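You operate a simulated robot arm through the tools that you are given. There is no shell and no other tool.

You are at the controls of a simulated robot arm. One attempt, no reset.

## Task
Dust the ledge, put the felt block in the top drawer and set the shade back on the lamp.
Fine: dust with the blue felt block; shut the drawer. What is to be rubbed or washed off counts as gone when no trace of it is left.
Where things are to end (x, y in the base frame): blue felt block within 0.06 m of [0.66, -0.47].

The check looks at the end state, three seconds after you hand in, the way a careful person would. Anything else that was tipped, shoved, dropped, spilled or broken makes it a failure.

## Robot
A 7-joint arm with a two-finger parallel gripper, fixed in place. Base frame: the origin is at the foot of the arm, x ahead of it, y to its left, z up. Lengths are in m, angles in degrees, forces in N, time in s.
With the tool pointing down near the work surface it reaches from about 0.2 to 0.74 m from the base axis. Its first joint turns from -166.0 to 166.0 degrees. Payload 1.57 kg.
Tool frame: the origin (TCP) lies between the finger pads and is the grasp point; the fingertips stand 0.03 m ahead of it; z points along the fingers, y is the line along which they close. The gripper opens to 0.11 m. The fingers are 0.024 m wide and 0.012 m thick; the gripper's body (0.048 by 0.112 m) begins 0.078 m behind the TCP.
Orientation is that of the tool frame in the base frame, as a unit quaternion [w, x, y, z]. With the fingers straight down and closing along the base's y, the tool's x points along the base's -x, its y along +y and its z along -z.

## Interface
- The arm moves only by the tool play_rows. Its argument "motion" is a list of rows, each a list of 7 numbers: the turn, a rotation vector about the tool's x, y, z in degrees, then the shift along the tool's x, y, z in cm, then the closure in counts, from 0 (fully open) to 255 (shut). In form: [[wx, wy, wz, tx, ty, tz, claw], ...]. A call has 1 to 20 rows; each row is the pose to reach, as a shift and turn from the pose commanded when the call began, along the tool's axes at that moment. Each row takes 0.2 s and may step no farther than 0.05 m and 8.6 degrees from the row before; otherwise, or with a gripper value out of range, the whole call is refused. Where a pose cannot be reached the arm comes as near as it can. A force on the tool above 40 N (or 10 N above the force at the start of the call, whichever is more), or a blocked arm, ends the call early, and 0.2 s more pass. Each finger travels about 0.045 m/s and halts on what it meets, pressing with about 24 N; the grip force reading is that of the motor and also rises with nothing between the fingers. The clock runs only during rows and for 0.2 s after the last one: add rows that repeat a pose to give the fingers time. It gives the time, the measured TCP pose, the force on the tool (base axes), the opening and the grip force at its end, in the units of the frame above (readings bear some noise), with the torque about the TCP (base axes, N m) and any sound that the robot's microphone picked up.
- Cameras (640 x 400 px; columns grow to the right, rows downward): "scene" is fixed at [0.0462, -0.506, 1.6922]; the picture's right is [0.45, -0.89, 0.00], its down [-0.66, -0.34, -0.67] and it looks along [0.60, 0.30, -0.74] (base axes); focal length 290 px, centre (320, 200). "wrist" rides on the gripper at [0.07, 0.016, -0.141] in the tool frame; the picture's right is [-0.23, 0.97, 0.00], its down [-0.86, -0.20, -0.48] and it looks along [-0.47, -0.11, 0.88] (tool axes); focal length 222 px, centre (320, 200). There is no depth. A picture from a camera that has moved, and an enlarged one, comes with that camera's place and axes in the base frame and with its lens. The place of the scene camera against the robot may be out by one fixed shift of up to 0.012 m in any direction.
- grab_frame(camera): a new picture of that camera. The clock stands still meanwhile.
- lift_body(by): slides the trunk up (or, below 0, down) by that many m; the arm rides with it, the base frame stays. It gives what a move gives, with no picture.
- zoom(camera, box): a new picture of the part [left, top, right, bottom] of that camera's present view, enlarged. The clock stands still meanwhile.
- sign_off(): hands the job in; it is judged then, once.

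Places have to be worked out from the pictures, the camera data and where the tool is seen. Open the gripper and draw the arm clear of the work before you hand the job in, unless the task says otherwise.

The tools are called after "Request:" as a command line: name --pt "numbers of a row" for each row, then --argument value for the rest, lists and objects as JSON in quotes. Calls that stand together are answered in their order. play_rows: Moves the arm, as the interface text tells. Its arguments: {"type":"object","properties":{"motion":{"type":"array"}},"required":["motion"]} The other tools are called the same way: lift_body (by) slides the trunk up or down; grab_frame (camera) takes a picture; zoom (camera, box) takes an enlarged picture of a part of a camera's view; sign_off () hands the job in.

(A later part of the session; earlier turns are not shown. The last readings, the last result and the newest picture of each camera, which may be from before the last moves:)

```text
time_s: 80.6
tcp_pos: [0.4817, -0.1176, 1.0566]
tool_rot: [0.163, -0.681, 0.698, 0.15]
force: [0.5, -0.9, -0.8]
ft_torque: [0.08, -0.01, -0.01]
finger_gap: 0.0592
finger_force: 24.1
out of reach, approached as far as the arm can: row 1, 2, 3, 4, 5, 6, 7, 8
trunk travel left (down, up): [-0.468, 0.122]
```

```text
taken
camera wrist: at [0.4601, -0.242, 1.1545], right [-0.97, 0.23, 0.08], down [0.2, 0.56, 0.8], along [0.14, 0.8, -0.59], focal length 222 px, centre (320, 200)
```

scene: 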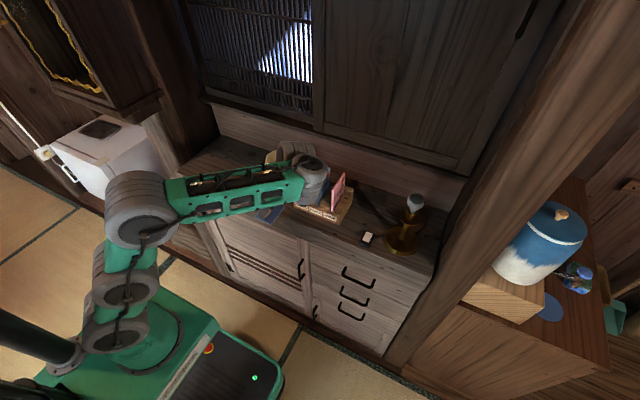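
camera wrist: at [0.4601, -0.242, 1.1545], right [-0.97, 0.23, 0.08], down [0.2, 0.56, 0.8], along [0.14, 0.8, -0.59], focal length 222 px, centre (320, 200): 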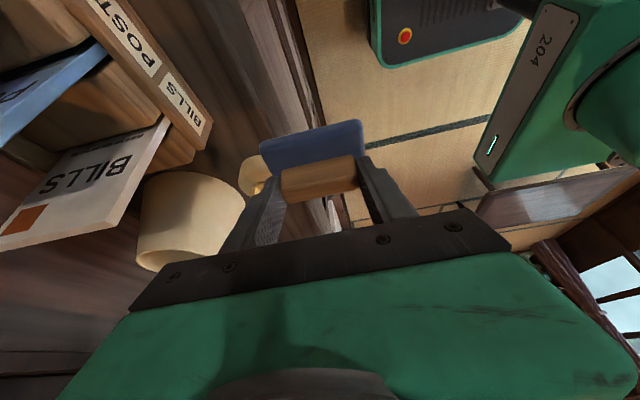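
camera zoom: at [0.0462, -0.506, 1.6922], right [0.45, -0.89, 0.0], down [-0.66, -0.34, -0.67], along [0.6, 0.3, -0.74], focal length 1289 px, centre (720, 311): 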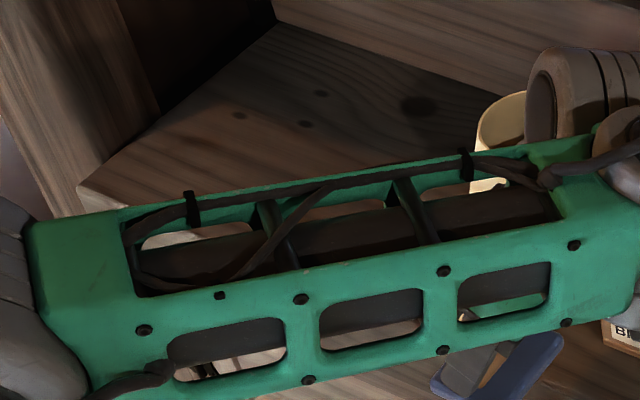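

The arm covered the view and the reach was limited, but nothing was touched. I'll set the felt down on a clear spot right of the dust area (pad centre about (0.575, 0.06)), going back in front of the ledge first.

Request:
play_rows --pt "0 0 0 -3.9 0.1 1.8 255" --pt "0 0 0 -7.8 0.2 3.6 255" --pt "0 0 0 -11.7 0.3 5.4 255" --pt "0 0 0 -15.6 0.33 7.29 255" --pt "0 0 0 -15.7 -2.8 7.3 255" --pt "0 0 0 -15.75 -5.9 7.35 255" --pt "0 0 0 -15.8 -9.0 7.4 255" --pt "0 0 0 -15.8 -9.0 7.4 255"

Request:
grab_frame --wrist "wrist" --camera "wrist"

Request:
zoom --camera "scene" --box '[140, 110, 300, 230]'

```text
time_s: 82.4
tcp_pos: [0.5782, 0.0542, 1.0633]
tool_rot: [0.163, -0.682, 0.698, 0.148]
force: [0.1, -0.5, -0.5]
ft_torque: [0.01, 0.0, 0.02]
finger_gap: 0.0592
finger_force: 24.2
trunk travel left (down, up): [-0.468, 0.122]
```

```text
taken
camera wrist: at [0.5563, -0.0697, 1.1622], right [-0.97, 0.23, 0.08], down [0.2, 0.56, 0.8], along [0.14, 0.79, -0.59], focal length 222 px, centre (320, 200)
```

wrist: 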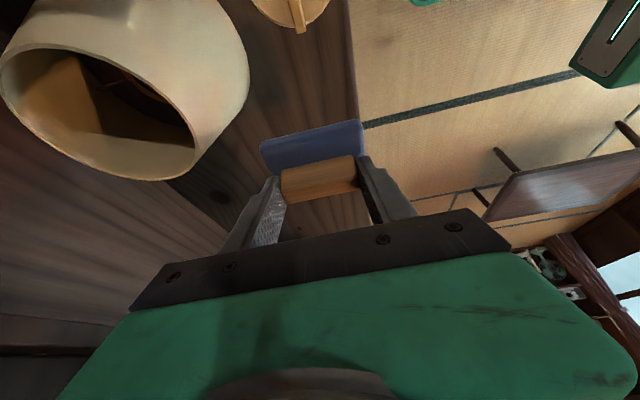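

```text
3.33 times, centred on (220, 170) of scene
camera zoom: at [0.0462, -0.506, 1.6922], right [0.45, -0.89, 0.0], down [-0.66, -0.34, -0.67], along [0.6, 0.3, -0.74], focal length 967 px, centre (653, 300)
```

zoom: 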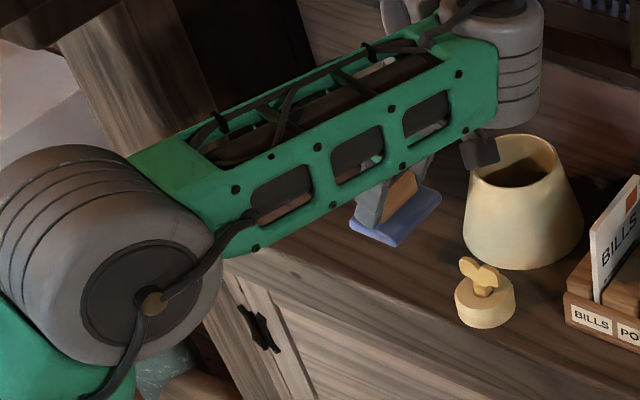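

The spot below is clear. I'll lower to contact and read the force.

Request:
play_rows --pt "0 0 0 0.85 0 1.8 255" --pt "0 0 0 1.7 0 3.6 255" --pt "0 0 0 2.4 0 5.1 255" --pt "0 0 0 2.75 0 5.85 255" --pt "0 0 0 2.9 0 6.2 255" --pt "0 0 0 3.0 0 6.4 255" --pt "0 0 0 3.0 0 6.4 255"

```text
time_s: 84.0
tcp_pos: [0.5763, 0.0554, 0.993]
tool_rot: [0.162, -0.682, 0.697, 0.149]
force: [-0.2, 0.7, -0.7]
ft_torque: [0.0, 0.01, -0.01]
finger_gap: 0.0591
finger_force: 24.2
trunk travel left (down, up): [-0.468, 0.122]
```

Not quite in contact at z=0.993. I'll lower another 2 mm in small steps and then release.

Request:
play_rows --pt "0 0 0 0.06 0 0.12 255" --pt "0 0 0 0.1 0 0.2 255" --pt "0 0 0 0.1 0 0.2 255"

```text
time_s: 84.8
tcp_pos: [0.5772, 0.0547, 0.9912]
tool_rot: [0.163, -0.681, 0.698, 0.148]
force: [1.1, 1.0, 6.9]
ft_torque: [-0.13, 0.24, 0.01]
finger_gap: 0.0588
finger_force: 24.1
trunk travel left (down, up): [-0.468, 0.122]
```

Contact (7 N) at z=0.991. I'll release just enough and withdraw along the tool axis.

Request:
play_rows --pt "0 0 0 0 0 0 58" --pt "0 0 0 0 0 0 58" --pt "0 0 0 0 0 0 58" --pt "0 0 0 0 0 -2 58" --pt "0 0 0 -0.5 0 -5 58" --pt "0 0 0 -2 0 -9 58" --pt "0 0 0 -3.5 0 -13 58" --pt "0 0 0 -3.5 2 -13 58"

Request:
play_rows --pt "0 8 0 0 2 0 0" --pt "0 16 0 0 5 0 0" --pt "0 25 0 0 9 0 0" --pt "0 25 0 2 13 0 0" --pt "0 25 0 6 15 0 0" --pt "0 25 0 10 15 0 0" --pt "0 25 0 10 15 0 0"

Request:
grab_frame --camera "scene"

Request:
zoom --camera "scene" --box '[170, 130, 290, 220]'

```text
time_s: 86.6
tcp_pos: [0.5541, 0.0354, 1.0887]
tool_rot: [0.162, -0.682, 0.698, 0.149]
force: [1.4, 0.1, -0.1]
ft_torque: [0.01, 0.0, 0.04]
finger_gap: 0.085
finger_force: 0.1
out of reach, approached as far as the arm can: row 6, 7, 8
trunk travel left (down, up): [-0.468, 0.122]
```

```text
refused: row 3 steps farther than a row can; nothing moved
```

```text
taken
```

scene: 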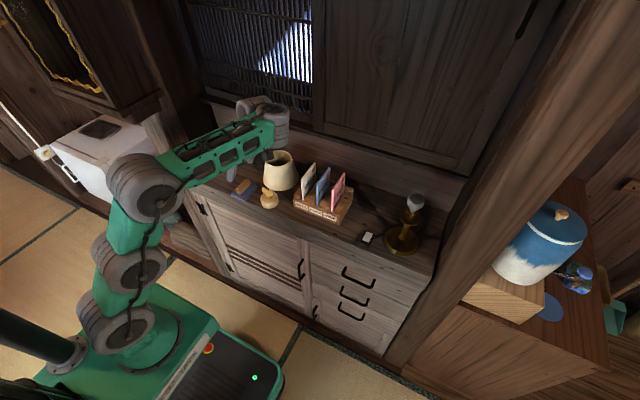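

```text
4.44 times, centred on (230, 175) of scene
camera zoom: at [0.0462, -0.506, 1.6922], right [0.45, -0.89, 0.0], down [-0.66, -0.34, -0.67], along [0.6, 0.3, -0.74], focal length 1289 px, centre (720, 311)
```

zoom: 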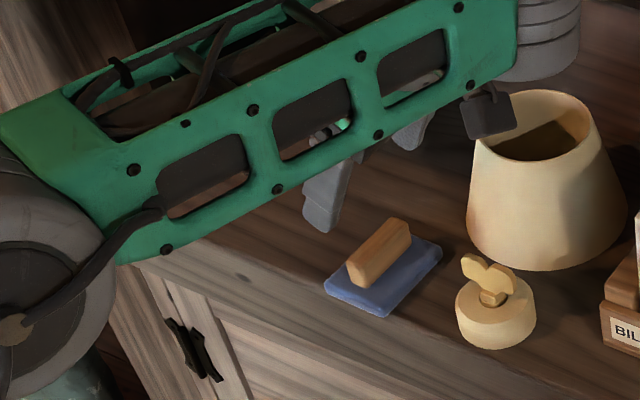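

The felt stands upright and clear. I'll un-lean and draw back to x≈0.43 to the right, with smaller turn steps.

Request:
play_rows --pt "0 8 0 0 2 -0.5 0" --pt "0 16 0 0 5 -1 0" --pt "0 24 0 0 8.5 -2 0" --pt "0 25 0 0.2 12 -2.9 0" --pt "0 25 0 4 12 -4.7 0" --pt "0 25 0 8 12 -6.5 0" --pt "0 25 0 12.3 12 -9.1 0" --pt "0 25 0 12.3 12 -9.1 0"

Request:
grab_frame --camera "scene"

Request:
zoom --camera "scene" --box '[170, 130, 290, 220]'

Request:
grab_frame --camera "wrist"

```text
refused: row 7 steps farther than a row can; nothing moved
```

```text
taken
```

scene: 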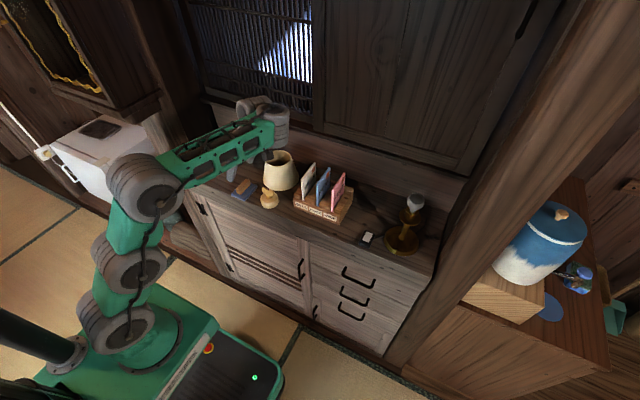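

```text
4.44 times, centred on (230, 175) of scene
camera zoom: at [0.0462, -0.506, 1.6922], right [0.45, -0.89, 0.0], down [-0.66, -0.34, -0.67], along [0.6, 0.3, -0.74], focal length 1289 px, centre (720, 311)
```

zoom: 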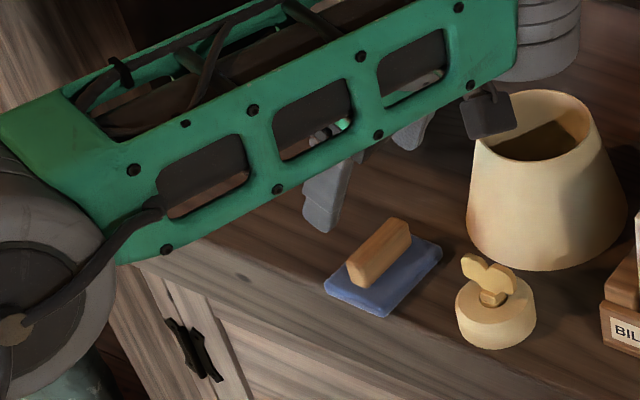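

```text
taken
camera wrist: at [0.5327, -0.0891, 1.1862], right [-0.97, 0.23, 0.08], down [0.2, 0.56, 0.8], along [0.14, 0.79, -0.59], focal length 222 px, centre (320, 200)
```

wrist: 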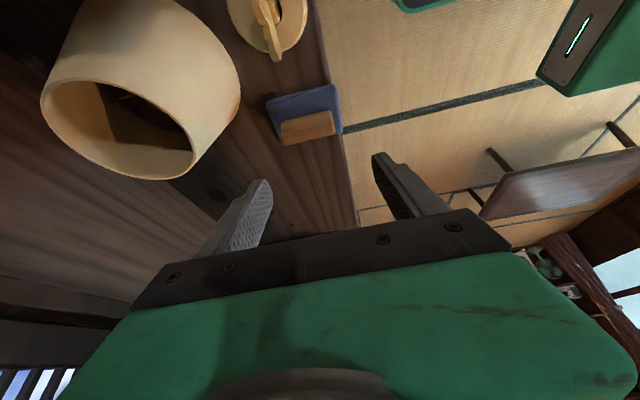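

The one row was slightly too long; I'll repeat with smaller steps.

Request:
play_rows --pt "0 8 0 0 2 -0.5 0" --pt "0 16 0 0 5 -1 0" --pt "0 24 0 0 8.5 -2 0" --pt "0 25 0 0.2 12 -2.9 0" --pt "0 25 0 3.5 12 -4.7 0" --pt "0 25 0 7 12 -6.4 0" --pt "0 25 0 10 12 -8 0" --pt "0 25 0 12.3 12 -9.1 0" --pt "0 25 0 12.3 12 -9.1 0"

Request:
grab_frame --camera "scene"

Request:
zoom --camera "scene" --box '[170, 130, 290, 220]'

Request:
grab_frame --camera "wrist"

```text
time_s: 88.6
tcp_pos: [0.4283, -0.1106, 1.1162]
tool_rot: [0.007, -0.698, 0.716, -0.003]
force: [0.2, 0.0, -0.5]
ft_torque: [0.02, 0.0, -0.03]
finger_gap: 0.1102
finger_force: 0.1
trunk travel left (down, up): [-0.468, 0.122]
```

```text
taken
```

scene: 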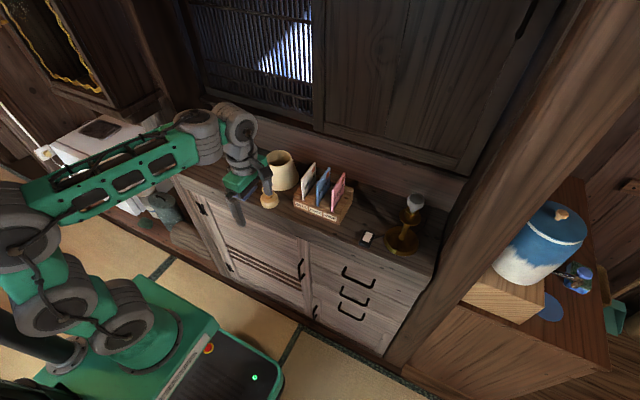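

```text
4.44 times, centred on (230, 175) of scene
camera zoom: at [0.0462, -0.506, 1.6922], right [0.45, -0.89, 0.0], down [-0.66, -0.34, -0.67], along [0.6, 0.3, -0.74], focal length 1289 px, centre (720, 311)
```

zoom: 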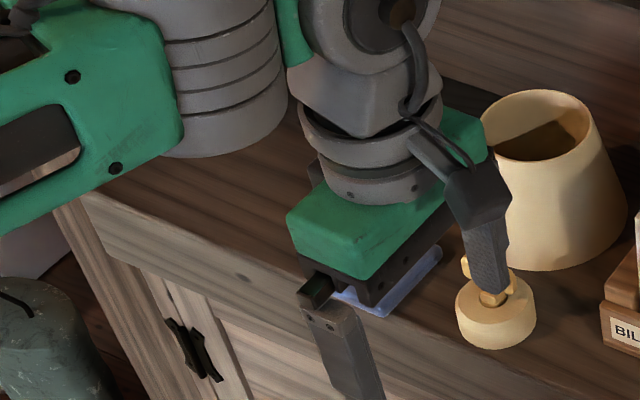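

```text
taken
camera wrist: at [0.4071, -0.1831, 1.2582], right [-0.97, 0.25, -0.01], down [0.21, 0.85, 0.49], along [0.13, 0.47, -0.87], focal length 222 px, centre (320, 200)
```

wrist: 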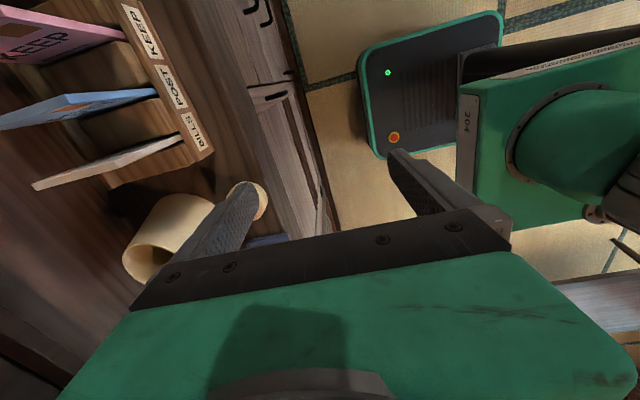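

The arm still covers the area; I'll recheck the dust from another pose later. Now for the drawer: lower the trunk and move right with the same yaw (fingers along x) to look at the handles.

Request:
lift_body --by -0.12

Request:
play_rows --pt "0 0 0 3 1 0 0" --pt "0 0 0 7 2 0 0" --pt "0 0 0 11 3 0 0" --pt "0 0 0 15 4 0 0" --pt "0 0 0 18 4 0 0" --pt "0 0 0 18 4 0 0"

Request:
grab_frame --camera "wrist"

Request:
grab_frame --camera "scene"

Request:
zoom --camera "scene" --box '[170, 130, 290, 220]'

```text
time_s: 90.1
tcp_pos: [0.4278, -0.1116, 0.9959]
tool_rot: [0.007, -0.698, 0.716, -0.003]
force: [-0.1, 0.1, 0.3]
ft_torque: [-0.02, -0.03, 0.0]
finger_gap: 0.1098
finger_force: 0.0
trunk travel left (down, up): [-0.348, 0.242]
```

```text
time_s: 91.5
tcp_pos: [0.3818, -0.2907, 0.9945]
tool_rot: [0.008, -0.697, 0.717, -0.003]
force: [-0.5, 0.1, -0.6]
ft_torque: [0.01, -0.01, -0.01]
finger_gap: 0.1099
finger_force: 0.1
trunk travel left (down, up): [-0.348, 0.242]
```

```text
taken
camera wrist: at [0.3615, -0.3625, 1.1357], right [-0.97, 0.25, -0.01], down [0.21, 0.85, 0.49], along [0.13, 0.47, -0.87], focal length 222 px, centre (320, 200)
```

wrist: 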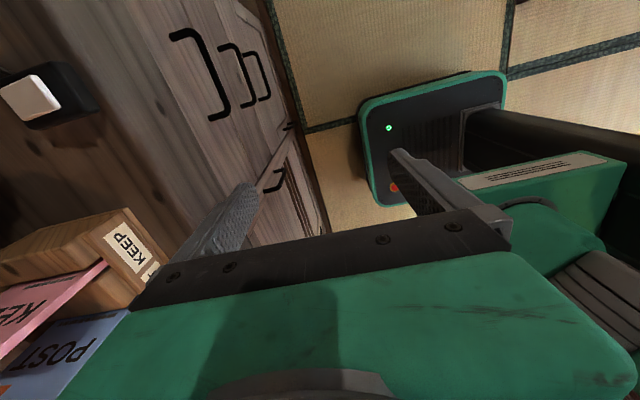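

```text
taken
```

scene: 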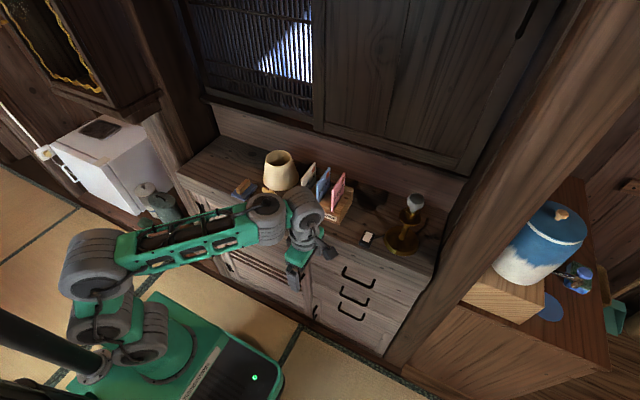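

```text
4.44 times, centred on (230, 175) of scene
camera zoom: at [0.0462, -0.506, 1.6922], right [0.45, -0.89, 0.0], down [-0.66, -0.34, -0.67], along [0.6, 0.3, -0.74], focal length 1289 px, centre (720, 311)
```

zoom: 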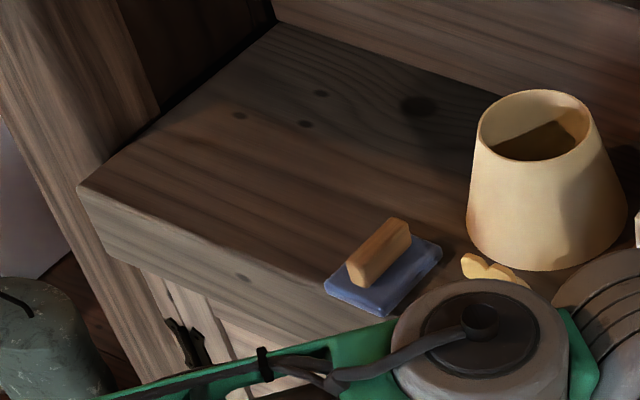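

The dusted area now looks clean. I'll zoom further to check for any trace, and zoom on the drawer handles in the wrist view.

Request:
zoom --camera "scene" --box '[182, 150, 262, 205]'

Request:
zoom --camera "wrist" --box '[140, 0, 340, 125]'

Request:
zoom --camera "scene" --box '[290, 220, 440, 350]'

```text
7.27 times, centred on (222, 178) of scene
camera zoom: at [0.0462, -0.506, 1.6922], right [0.45, -0.89, 0.0], down [-0.66, -0.34, -0.67], along [0.6, 0.3, -0.74], focal length 2109 px, centre (1033, 364)
```

zoom: 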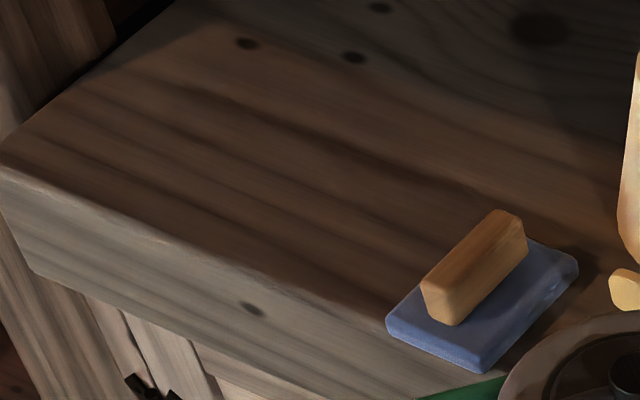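

```text
3.20 times, centred on (240, 62) of wrist
camera zoom: at [0.3615, -0.3625, 1.1357], right [-0.97, 0.25, -0.01], down [0.21, 0.85, 0.49], along [0.13, 0.47, -0.87], focal length 711 px, centre (576, 640)
```

zoom: 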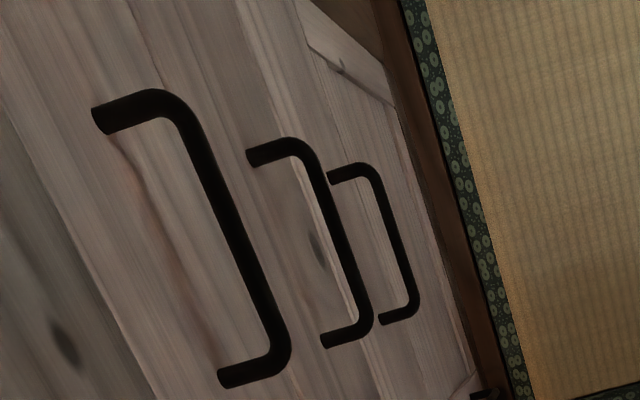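

```text
3.08 times, centred on (365, 285) of scene
camera zoom: at [0.0462, -0.506, 1.6922], right [0.45, -0.89, 0.0], down [-0.66, -0.34, -0.67], along [0.6, 0.3, -0.74], focal length 892 px, centre (182, -62)
```

zoom: 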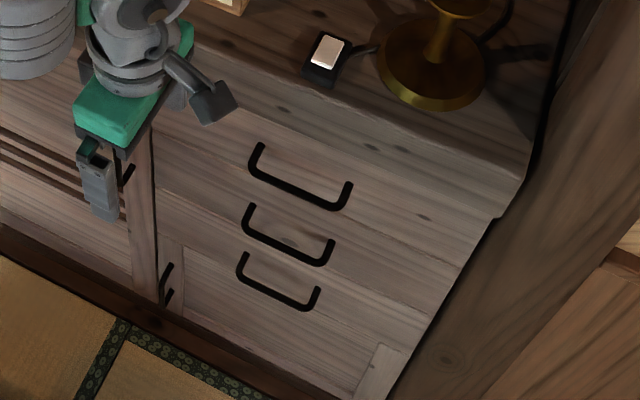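

The ledge looks clean at this zoom. The top handle's bar seems to be at x≈0.527, y −0.36 to −0.46, z≈0.745, with the drawer face at x≈0.56. I'll move near it with a 15° forward pitch to test reach and see it closer.

Request:
play_rows --pt "3 0 0 2.4 -0.6 1.5 0" --pt "6 0 0 4.8 -1.3 3 0" --pt "9 0 0 7.2 -2 4.5 0" --pt "12 0 0 9.5 -2.7 6 0" --pt "15 0 0 11.9 -3.3 8 0" --pt "15 0 0 11.9 -3.3 8 0"

Request:
grab_frame --camera "wrist"

Request:
zoom --camera "scene" --box '[260, 180, 440, 310]'

```text
time_s: 92.9
tcp_pos: [0.4149, -0.4104, 0.9133]
tool_rot: [0.1, -0.69, 0.71, -0.096]
force: [-0.7, 0.3, 0.2]
ft_torque: [-0.02, 0.02, 0.02]
finger_gap: 0.11
finger_force: 0.0
trunk travel left (down, up): [-0.348, 0.242]
```

```text
taken
camera wrist: at [0.3575, -0.4812, 1.0448], right [-0.93, 0.25, -0.26], down [0.08, 0.85, 0.52], along [0.36, 0.46, -0.81], focal length 222 px, centre (320, 200)
```

wrist: 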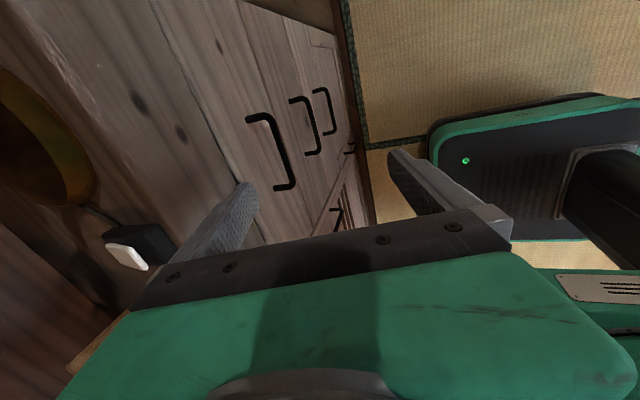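

```text
3.08 times, centred on (350, 245) of scene
camera zoom: at [0.0462, -0.506, 1.6922], right [0.45, -0.89, 0.0], down [-0.66, -0.34, -0.67], along [0.6, 0.3, -0.74], focal length 892 px, centre (228, 62)
```

zoom: 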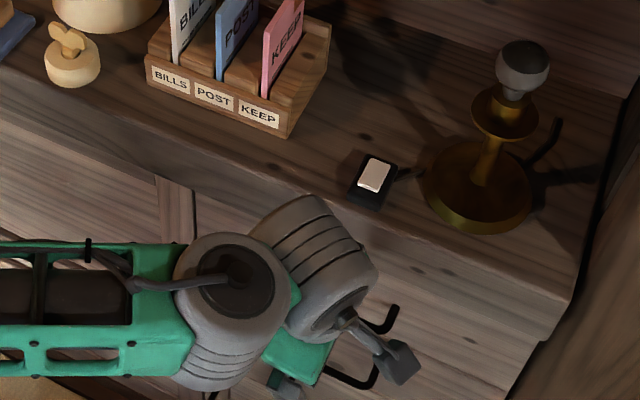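

The 16° pitch was reached. I'll zoom on the handle from here to refine its location.

Request:
zoom --camera "wrist" --box '[200, 80, 360, 220]'

```text
2.86 times, centred on (280, 150) of wrist
camera zoom: at [0.3575, -0.4812, 1.0448], right [-0.93, 0.25, -0.26], down [0.08, 0.85, 0.52], along [0.36, 0.46, -0.81], focal length 635 px, centre (434, 343)
```

zoom: 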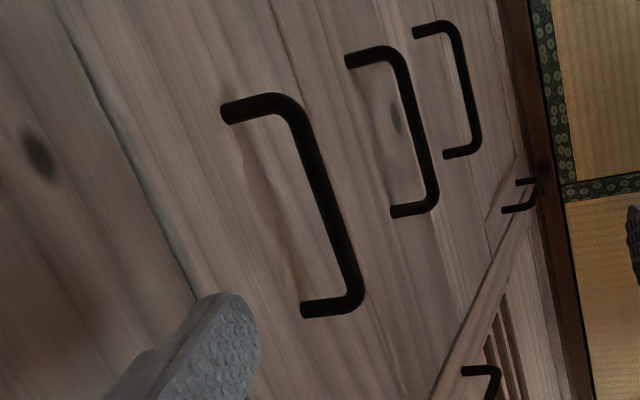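

Two wrist views agree: the bar is at (0.516, −0.407, 0.768), the face at x≈0.554, the ledge front at x≈0.529. I'll hook the +x finger behind the bar with the gripper open, first moving to a pre-insert point 6 cm back along the tool axis.

Request:
play_rows --pt "0 0 0 -0.07 -0.47 3.4 0" --pt "0 0 0 -0.14 -0.94 6.8 0" --pt "0 0 0 -0.22 -1.42 10.27 0" --pt "0 0 0 -0.22 -1.42 10.27 0"

Request:
zoom --camera "wrist" --box '[140, 40, 400, 240]'

Request:
zoom --camera "scene" --box '[260, 180, 440, 310]'

```text
time_s: 93.9
tcp_pos: [0.4561, -0.4074, 0.8187]
tool_rot: [0.099, -0.691, 0.709, -0.097]
force: [-0.7, -0.3, 0.4]
ft_torque: [-0.01, 0.01, -0.02]
finger_gap: 0.1102
finger_force: 0.0
trunk travel left (down, up): [-0.348, 0.242]
```

```text
2.00 times, centred on (270, 140) of wrist
camera zoom: at [0.4013, -0.4776, 0.9501], right [-0.93, 0.25, -0.26], down [0.08, 0.85, 0.52], along [0.36, 0.46, -0.81], focal length 444 px, centre (420, 320)
```

zoom: 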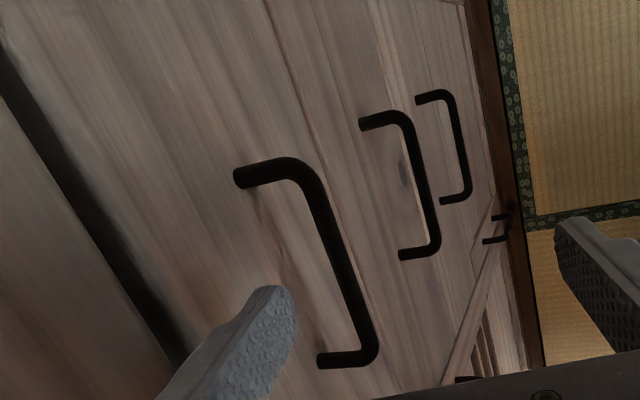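

```text
3.08 times, centred on (350, 245) of scene
camera zoom: at [0.0462, -0.506, 1.6922], right [0.45, -0.89, 0.0], down [-0.66, -0.34, -0.67], along [0.6, 0.3, -0.74], focal length 892 px, centre (228, 62)
```

zoom: 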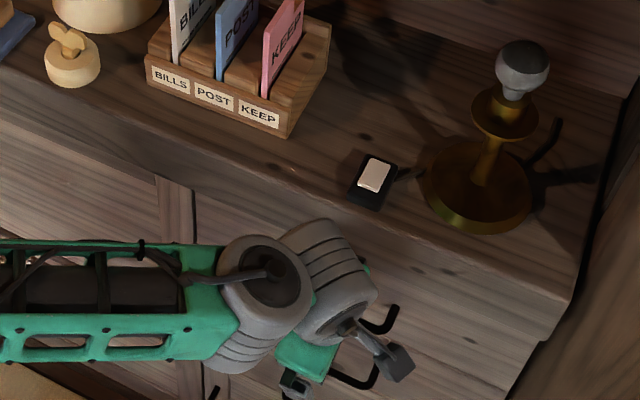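

The refined bar position is (0.519, −0.408, 0.763). I'll insert along the tool axis by 6.5 cm, slowly.

Request:
play_rows --pt "0 0 0 0 -0.02 1.5 0" --pt "0 0 0 0 -0.05 3 0" --pt "0 0 0 0 -0.07 4.2 0" --pt "0 0 0 0 -0.1 5.4 0" --pt "0 0 0 0 -0.1 6.5 0" --pt "0 0 0 0 -0.1 6.5 0"

Request:
zoom --camera "wrist" --box '[140, 60, 380, 240]'

```text
time_s: 95.3
tcp_pos: [0.473, -0.409, 0.759]
tool_rot: [0.098, -0.69, 0.71, -0.096]
force: [0.0, -1.0, 0.7]
ft_torque: [0.01, 0.01, 0.0]
finger_gap: 0.1098
finger_force: 0.1
trunk travel left (down, up): [-0.348, 0.242]
```

```text
2.22 times, centred on (260, 150) of wrist
camera zoom: at [0.417, -0.4781, 0.8894], right [-0.93, 0.25, -0.26], down [0.08, 0.85, 0.52], along [0.36, 0.46, -0.81], focal length 494 px, centre (453, 311)
```

zoom: 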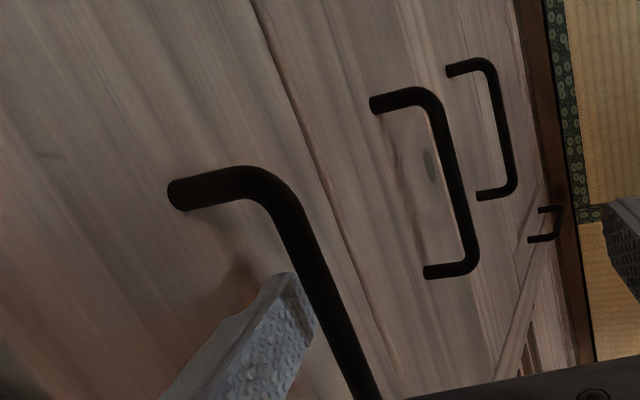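

The fingertip is seen behind the bar. Now I'll pull the drawer straight back in −x by about 6 cm as a first trial.

Request:
play_rows --pt "0 0 0 0.03 0.96 -0.27 0" --pt "0 0 0 0.05 1.92 -0.55 0" --pt "0 0 0 0.08 2.88 -0.82 0" --pt "0 0 0 0.11 3.84 -1.1 0" --pt "0 0 0 0.14 4.8 -1.37 0" --pt "0 0 0 0.16 5.76 -1.64 0"

Request:
grab_frame --camera "wrist"

Request:
zoom --camera "scene" --box '[260, 180, 440, 310]'

```text
time_s: 96.7
tcp_pos: [0.4132, -0.4075, 0.7573]
tool_rot: [0.099, -0.69, 0.711, -0.095]
force: [0.0, 0.1, 0.7]
ft_torque: [-0.02, -0.03, -0.02]
finger_gap: 0.11
finger_force: 0.1
trunk travel left (down, up): [-0.348, 0.242]
```

```text
taken
camera wrist: at [0.3571, -0.4779, 0.8885], right [-0.93, 0.25, -0.26], down [0.09, 0.85, 0.52], along [0.36, 0.46, -0.81], focal length 222 px, centre (320, 200)
```

wrist: 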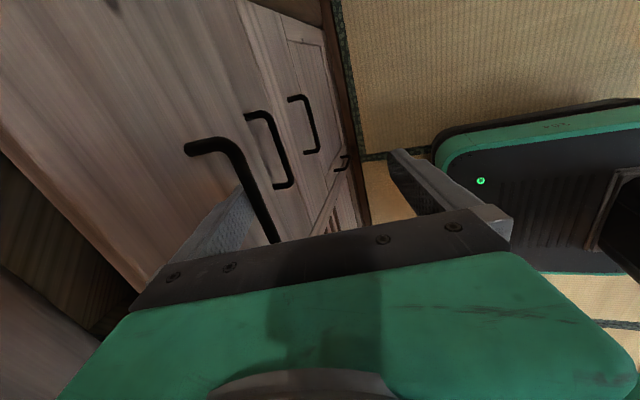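

```text
3.08 times, centred on (350, 245) of scene
camera zoom: at [0.0462, -0.506, 1.6922], right [0.45, -0.89, 0.0], down [-0.66, -0.34, -0.67], along [0.6, 0.3, -0.74], focal length 892 px, centre (228, 62)
```

zoom: 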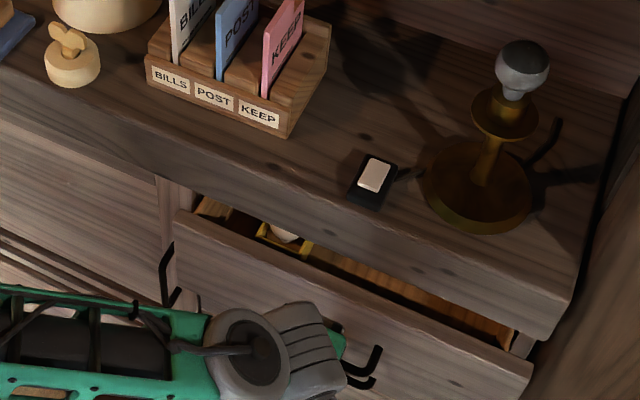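

The drawer slides easily and something yellow lies inside at its left. I'll keep pulling another 14 cm in −x.

Request:
play_rows --pt "0 0 0 0.05 1.92 -0.55 0" --pt "0 0 0 0.11 3.84 -1.1 0" --pt "0 0 0 0.16 5.76 -1.64 0" --pt "0 0 0 0.22 7.68 -2.19 0" --pt "0 0 0 0.27 9.6 -2.74 0" --pt "0 0 0 0.32 11.5 -3.29 0" --pt "0 0 0 0.36 12.9 -3.7 0" --pt "0 0 0 0.36 12.9 -3.7 0"

Request:
grab_frame --camera "wrist"

Request:
zoom --camera "scene" --box '[240, 180, 440, 330]'

```text
time_s: 98.5
tcp_pos: [0.2798, -0.4082, 0.7602]
tool_rot: [0.099, -0.691, 0.71, -0.096]
force: [0.2, -0.9, 0.1]
ft_torque: [0.0, 0.0, 0.0]
finger_gap: 0.11
finger_force: 0.1
trunk travel left (down, up): [-0.348, 0.242]
```

```text
taken
camera wrist: at [0.2232, -0.4793, 0.8905], right [-0.93, 0.25, -0.26], down [0.08, 0.85, 0.52], along [0.36, 0.46, -0.81], focal length 222 px, centre (320, 200)
```

wrist: 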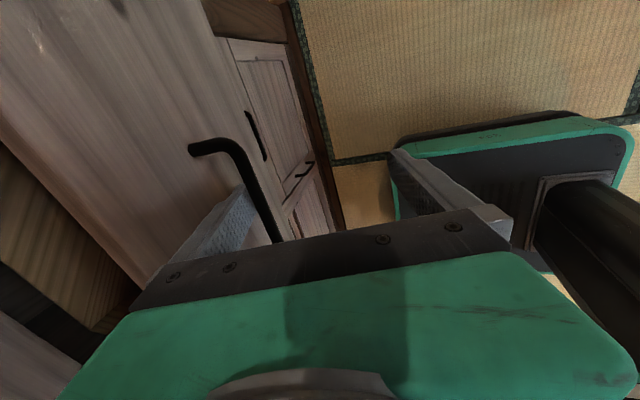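

```text
2.67 times, centred on (340, 255) of scene
camera zoom: at [0.0462, -0.506, 1.6922], right [0.45, -0.89, 0.0], down [-0.66, -0.34, -0.67], along [0.6, 0.3, -0.74], focal length 774 px, centre (267, 53)
```

zoom: 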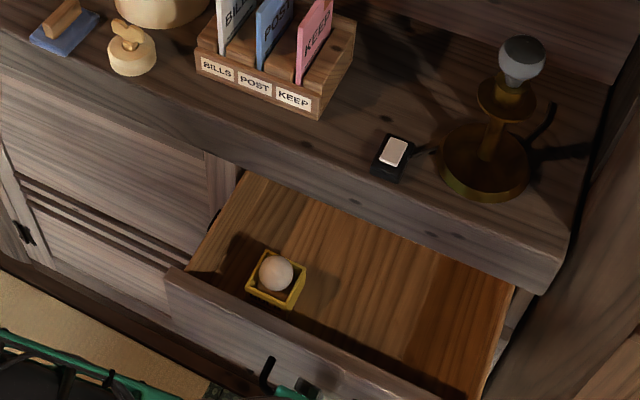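

The drawer is out about 19 cm; inside is a yellow box with a ball at the left, and the right side is free. I'll ease the finger off the bar, rise straight up, and straighten the tool.

Request:
play_rows --pt "0 0 0 -0.01 -0.38 0.11 0" --pt "0 0 0 -0.03 -0.93 -1.8 0" --pt "0 0 0 -0.05 -1.5 -3.7 0" --pt "0 0 0 -0.09 -2.6 -7.6 0" --pt "0 0 0 -0.12 -3.7 -11.4 0" --pt "-5 0 0 -0.15 -4.8 -15.2 0" --pt "-10 0 0 -0.2 -6.2 -19.5 0" --pt "-16 0 0 -0.24 -7.6 -23.8 0" --pt "-16 0 0 -0.24 -7.6 -23.8 0"

Request:
lift_body --by 0.12

Request:
grab_frame --camera "scene"

Request:
grab_frame --camera "wrist"

```text
time_s: 100.5
tcp_pos: [0.2916, -0.4069, 1.0085]
tool_rot: [0.001, -0.698, 0.716, 0.004]
force: [-0.6, 1.0, -0.5]
ft_torque: [-0.02, 0.02, 0.0]
finger_gap: 0.1099
finger_force: 0.0
trunk travel left (down, up): [-0.348, 0.242]
```

```text
time_s: 102.0
tcp_pos: [0.2924, -0.407, 1.1283]
tool_rot: [0.002, -0.698, 0.716, 0.004]
force: [0.1, -1.1, -0.4]
ft_torque: [0.0, -0.05, -0.01]
finger_gap: 0.1101
finger_force: 0.1
trunk travel left (down, up): [-0.468, 0.122]
```

```text
taken
```

scene: 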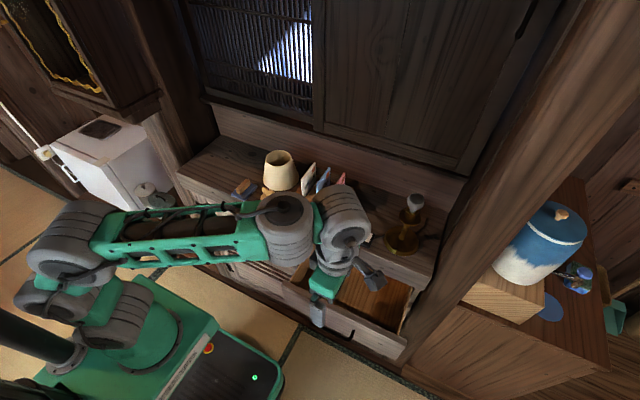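

```text
taken
camera wrist: at [0.2737, -0.478, 1.2693], right [-0.97, 0.25, 0.0], down [0.22, 0.85, 0.48], along [0.12, 0.47, -0.87], focal length 222 px, centre (320, 200)
```

wrist: 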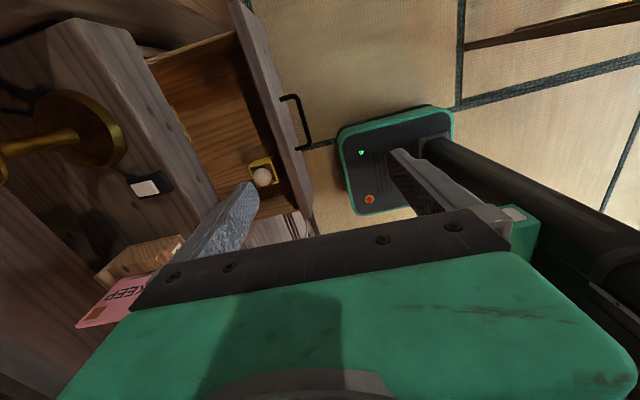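

I have a good overhead view of the open drawer and lamp. I'll zoom for measurements.

Request:
zoom --camera "wrist" --box '[130, 0, 330, 220]'

Request:
zoom --camera "wrist" --box '[0, 70, 200, 220]'

```text
1.82 times, centred on (230, 110) of wrist
camera zoom: at [0.2737, -0.478, 1.2693], right [-0.97, 0.25, 0.0], down [0.22, 0.85, 0.48], along [0.12, 0.47, -0.87], focal length 404 px, centre (484, 364)
```

zoom: 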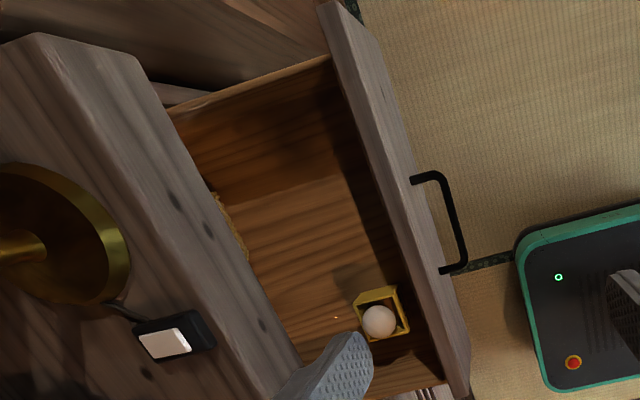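

```text
2.67 times, centred on (100, 145) of wrist
camera zoom: at [0.2737, -0.478, 1.2693], right [-0.97, 0.25, 0.0], down [0.22, 0.85, 0.48], along [0.12, 0.47, -0.87], focal length 592 px, centre (907, 347)
```

zoom: 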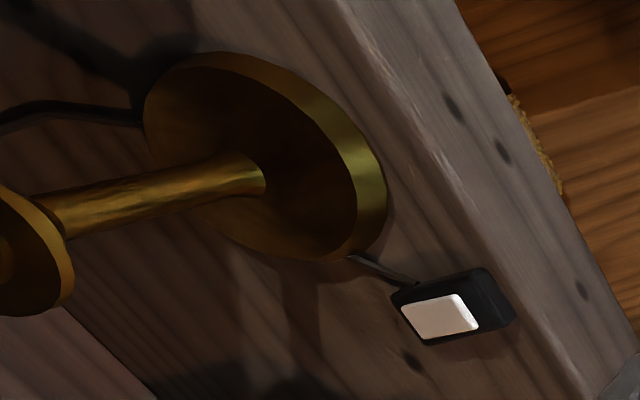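

The drawer's right side is free; the ball box is near y≈−0.30. Now I'll travel in front of the ledge back to the felt block at about (0.45, 0.055, 1.13).

Request:
play_rows --pt "0 0 0 -4.2 -1.3 0 40" --pt "0 0 0 -8.5 -2.6 0 40" --pt "0 0 0 -12.7 -4 0 40" --pt "0 0 0 -17 -5.3 0 40" --pt "0 0 0 -21.2 -6.6 0 40" --pt "0 0 0 -25.4 -8 0 40" --pt "0 0 0 -29.6 -9.3 0 40" --pt "0 0 0 -33.9 -10.6 0 40" --pt "0 0 0 -38.1 -12 0 40" --pt "0 0 0 -42.4 -13.3 0 40" --pt "0 0 0 -46.6 -14.6 0.3 40" --pt "0 0 0 -46.6 -14.6 0.3 40"

Request:
grab_frame --camera "wrist"

Request:
grab_frame --camera "scene"

```text
time_s: 104.6
tcp_pos: [0.4502, 0.0551, 1.1262]
tool_rot: [0.002, -0.698, 0.716, 0.004]
force: [-0.8, 0.3, -0.9]
ft_torque: [0.01, 0.0, 0.0]
finger_gap: 0.0928
finger_force: 0.0
trunk travel left (down, up): [-0.468, 0.122]
```

```text
taken
camera wrist: at [0.4327, -0.0165, 1.2689], right [-0.97, 0.25, 0.01], down [0.22, 0.85, 0.48], along [0.12, 0.47, -0.88], focal length 222 px, centre (320, 200)
```

wrist: 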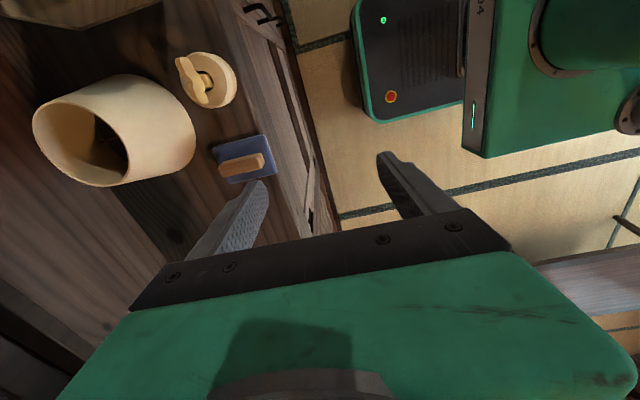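

```text
taken
```

scene: 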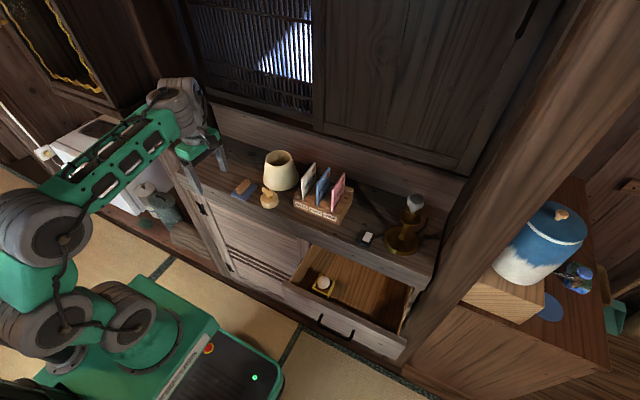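

I'll zoom on the felt block and shade from here to refine their positions before grasping.

Request:
zoom --camera "wrist" --box '[20, 40, 300, 215]'

Request:
zoom --camera "scene" --box '[190, 140, 350, 230]'

```text
2.29 times, centred on (160, 128) of wrist
camera zoom: at [0.4327, -0.0165, 1.2689], right [-0.97, 0.25, 0.01], down [0.22, 0.85, 0.48], along [0.12, 0.47, -0.88], focal length 508 px, centre (686, 366)
```

zoom: 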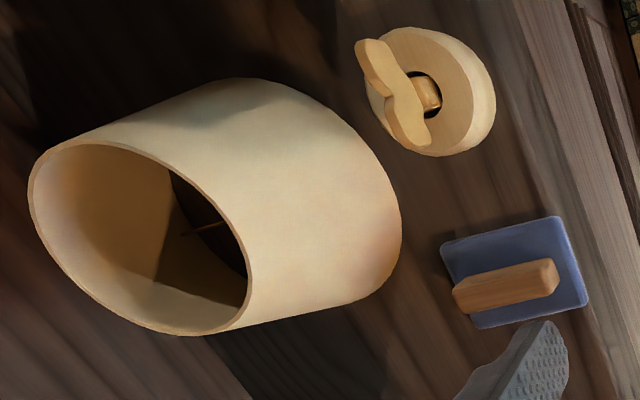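

```text
4.00 times, centred on (270, 185) of scene
camera zoom: at [0.0462, -0.506, 1.6922], right [0.45, -0.89, 0.0], down [-0.66, -0.34, -0.67], along [0.6, 0.3, -0.74], focal length 1160 px, centre (520, 260)
```

zoom: 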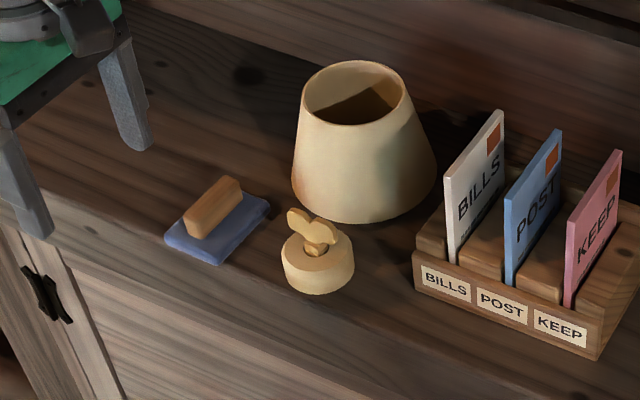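

Handle centre is at about (0.568, 0.062); the shade's nearest edge is at (0.627, 0.008), so the fingers have room. I'll go above the felt.

Request:
play_rows --pt "0 0 0 -0.4 -4 1 40" --pt "0 0 0 -0.8 -8 3 40" --pt "0 0 0 -1.2 -11.97 5.57 40" --pt "0 0 0 -1.2 -11.97 5.57 40"

Request:
zoom --camera "wrist" --box '[180, 90, 460, 265]'

Request:
zoom --camera "scene" --box '[190, 120, 350, 220]'

```text
time_s: 105.6
tcp_pos: [0.5696, 0.0645, 1.073]
tool_rot: [0.001, -0.698, 0.716, 0.004]
force: [0.6, 0.0, 0.3]
ft_torque: [0.01, 0.02, 0.0]
finger_gap: 0.0927
finger_force: 0.2
trunk travel left (down, up): [-0.468, 0.122]
```

```text
2.29 times, centred on (320, 178) of wrist
camera zoom: at [0.552, -0.008, 1.2139], right [-0.97, 0.25, 0.0], down [0.22, 0.85, 0.48], along [0.12, 0.47, -0.87], focal length 508 px, centre (320, 251)
```

zoom: 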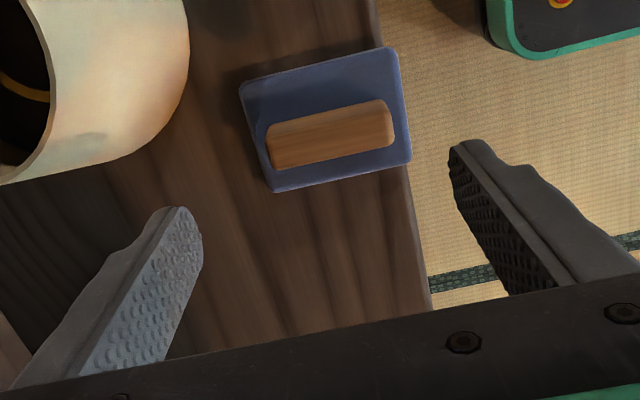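

```text
4.00 times, centred on (270, 170) of scene
camera zoom: at [0.0462, -0.506, 1.6922], right [0.45, -0.89, 0.0], down [-0.66, -0.34, -0.67], along [0.6, 0.3, -0.74], focal length 1160 px, centre (520, 320)
```

zoom: 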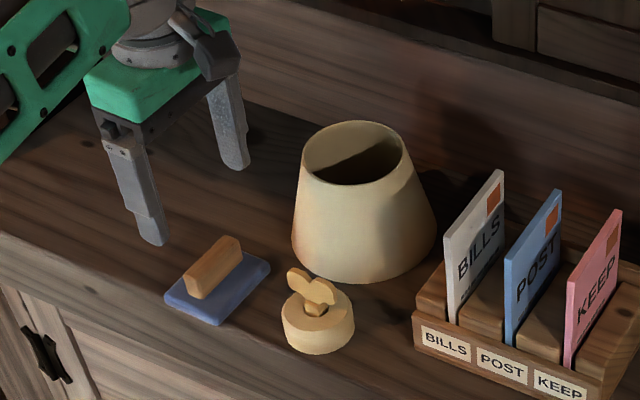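

The handle centre refines to (0.565, 0.062). I'll descend to z≈0.994 with that small correction and close.

Request:
play_rows --pt "0 0 0 0.26 0.5 2 40" --pt "0 0 0 0.26 0.5 4 40" --pt "0 0 0 0.26 0.5 6 40" --pt "0 0 0 0.26 0.5 7.2 40" --pt "0 0 0 0.26 0.5 7.9 40" --pt "0 0 0 0.26 0.5 7.9 40"

Request:
zoom --camera "wrist" --box '[180, 90, 460, 265]'

```text
time_s: 107.0
tcp_pos: [0.5641, 0.0625, 0.9919]
tool_rot: [0.001, -0.698, 0.716, 0.004]
force: [-0.5, 0.0, -0.1]
ft_torque: [0.01, -0.01, -0.02]
finger_gap: 0.0925
finger_force: 0.0
trunk travel left (down, up): [-0.468, 0.122]
```

```text
2.29 times, centred on (320, 178) of wrist
camera zoom: at [0.5466, -0.0089, 1.1335], right [-0.97, 0.25, 0.0], down [0.22, 0.85, 0.48], along [0.12, 0.47, -0.87], focal length 508 px, centre (320, 251)
```

zoom: 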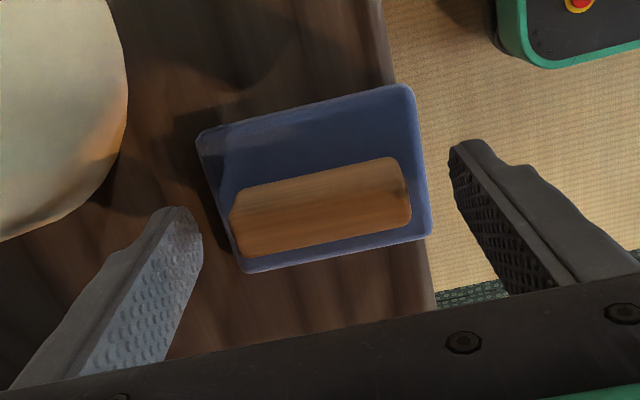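

The fingertips are about 6 mm short of the handle's centreline in y. I'll shift +y 6 mm and close.

Request:
play_rows --pt "0 0 0 -0.6 0 0 40" --pt "0 0 0 -0.6 0 0 120" --pt "0 0 0 -0.6 0 0 200" --pt "0 0 0 -0.6 0 0 255" --pt "0 0 0 -0.6 0 0 255" --pt "0 0 0 -0.6 0 0 255" --pt "0 0 0 -0.6 0 0 255"

Request:
zoom --camera "wrist" --box '[180, 90, 460, 265]'

```text
time_s: 108.6
tcp_pos: [0.5634, 0.069, 0.9925]
tool_rot: [0.002, -0.698, 0.717, 0.004]
force: [-1.0, 0.4, 0.3]
ft_torque: [0.04, -0.01, 0.0]
finger_gap: 0.0588
finger_force: 24.2
trunk travel left (down, up): [-0.468, 0.122]
```

```text
2.29 times, centred on (320, 178) of wrist
camera zoom: at [0.5465, -0.003, 1.1337], right [-0.97, 0.25, 0.0], down [0.22, 0.85, 0.48], along [0.12, 0.47, -0.87], focal length 508 px, centre (320, 251)
```

zoom: 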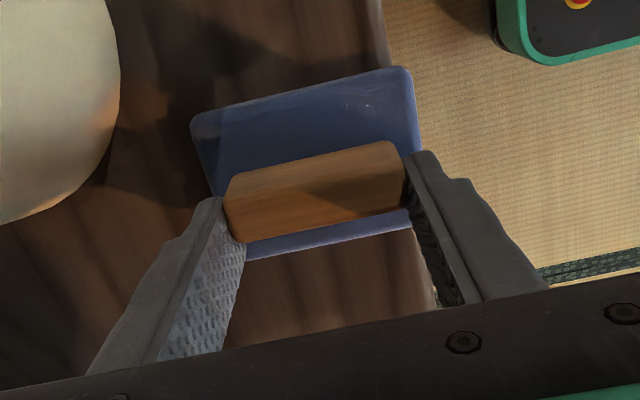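

The handle is held (gap 0.059). I'll lift and move a little left so the wrist camera can inspect the dusted area up close before I leave it.

Request:
play_rows --pt "0 0 0 0 0 -2 255" --pt "0 0 0 0 0 -6 255" --pt "0 0 0 -2 0 -10 255" --pt "0 0 0 -6 0 -12.8 255" --pt "0 0 0 -10.5 0 -12.8 255" --pt "0 0 0 -10.5 0 -12.8 255"

Request:
grab_frame --camera "wrist"

Request:
zoom --camera "wrist" --box '[160, 50, 400, 200]'

```text
time_s: 110.0
tcp_pos: [0.564, 0.1694, 1.1211]
tool_rot: [0.001, -0.698, 0.716, 0.001]
force: [-0.3, -0.3, 0.6]
ft_torque: [0.02, -0.03, -0.04]
finger_gap: 0.0589
finger_force: 24.1
out of reach, approached as far as the arm can: row 5, 6
trunk travel left (down, up): [-0.468, 0.122]
```

```text
taken
camera wrist: at [0.5464, 0.0985, 1.2624], right [-0.97, 0.25, 0.0], down [0.22, 0.85, 0.48], along [0.12, 0.47, -0.88], focal length 222 px, centre (320, 200)
```

wrist: 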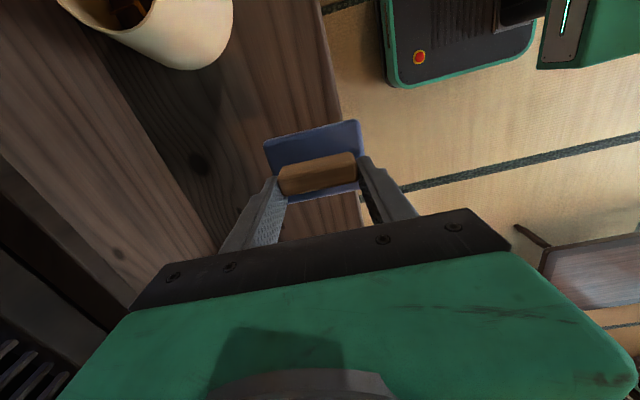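

```text
2.67 times, centred on (280, 125) of wrist
camera zoom: at [0.5464, 0.0985, 1.2624], right [-0.97, 0.25, 0.0], down [0.22, 0.85, 0.48], along [0.12, 0.47, -0.88], focal length 592 px, centre (427, 400)
```

zoom: 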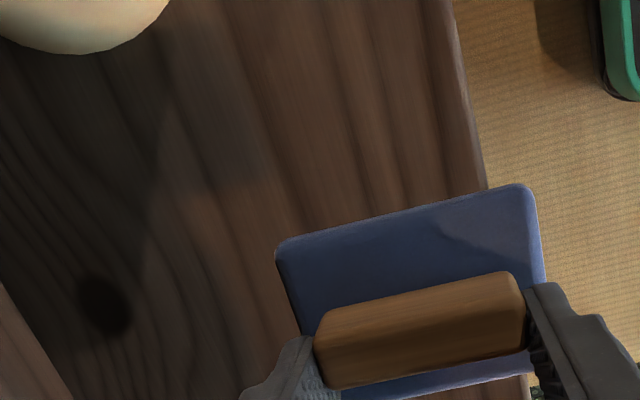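

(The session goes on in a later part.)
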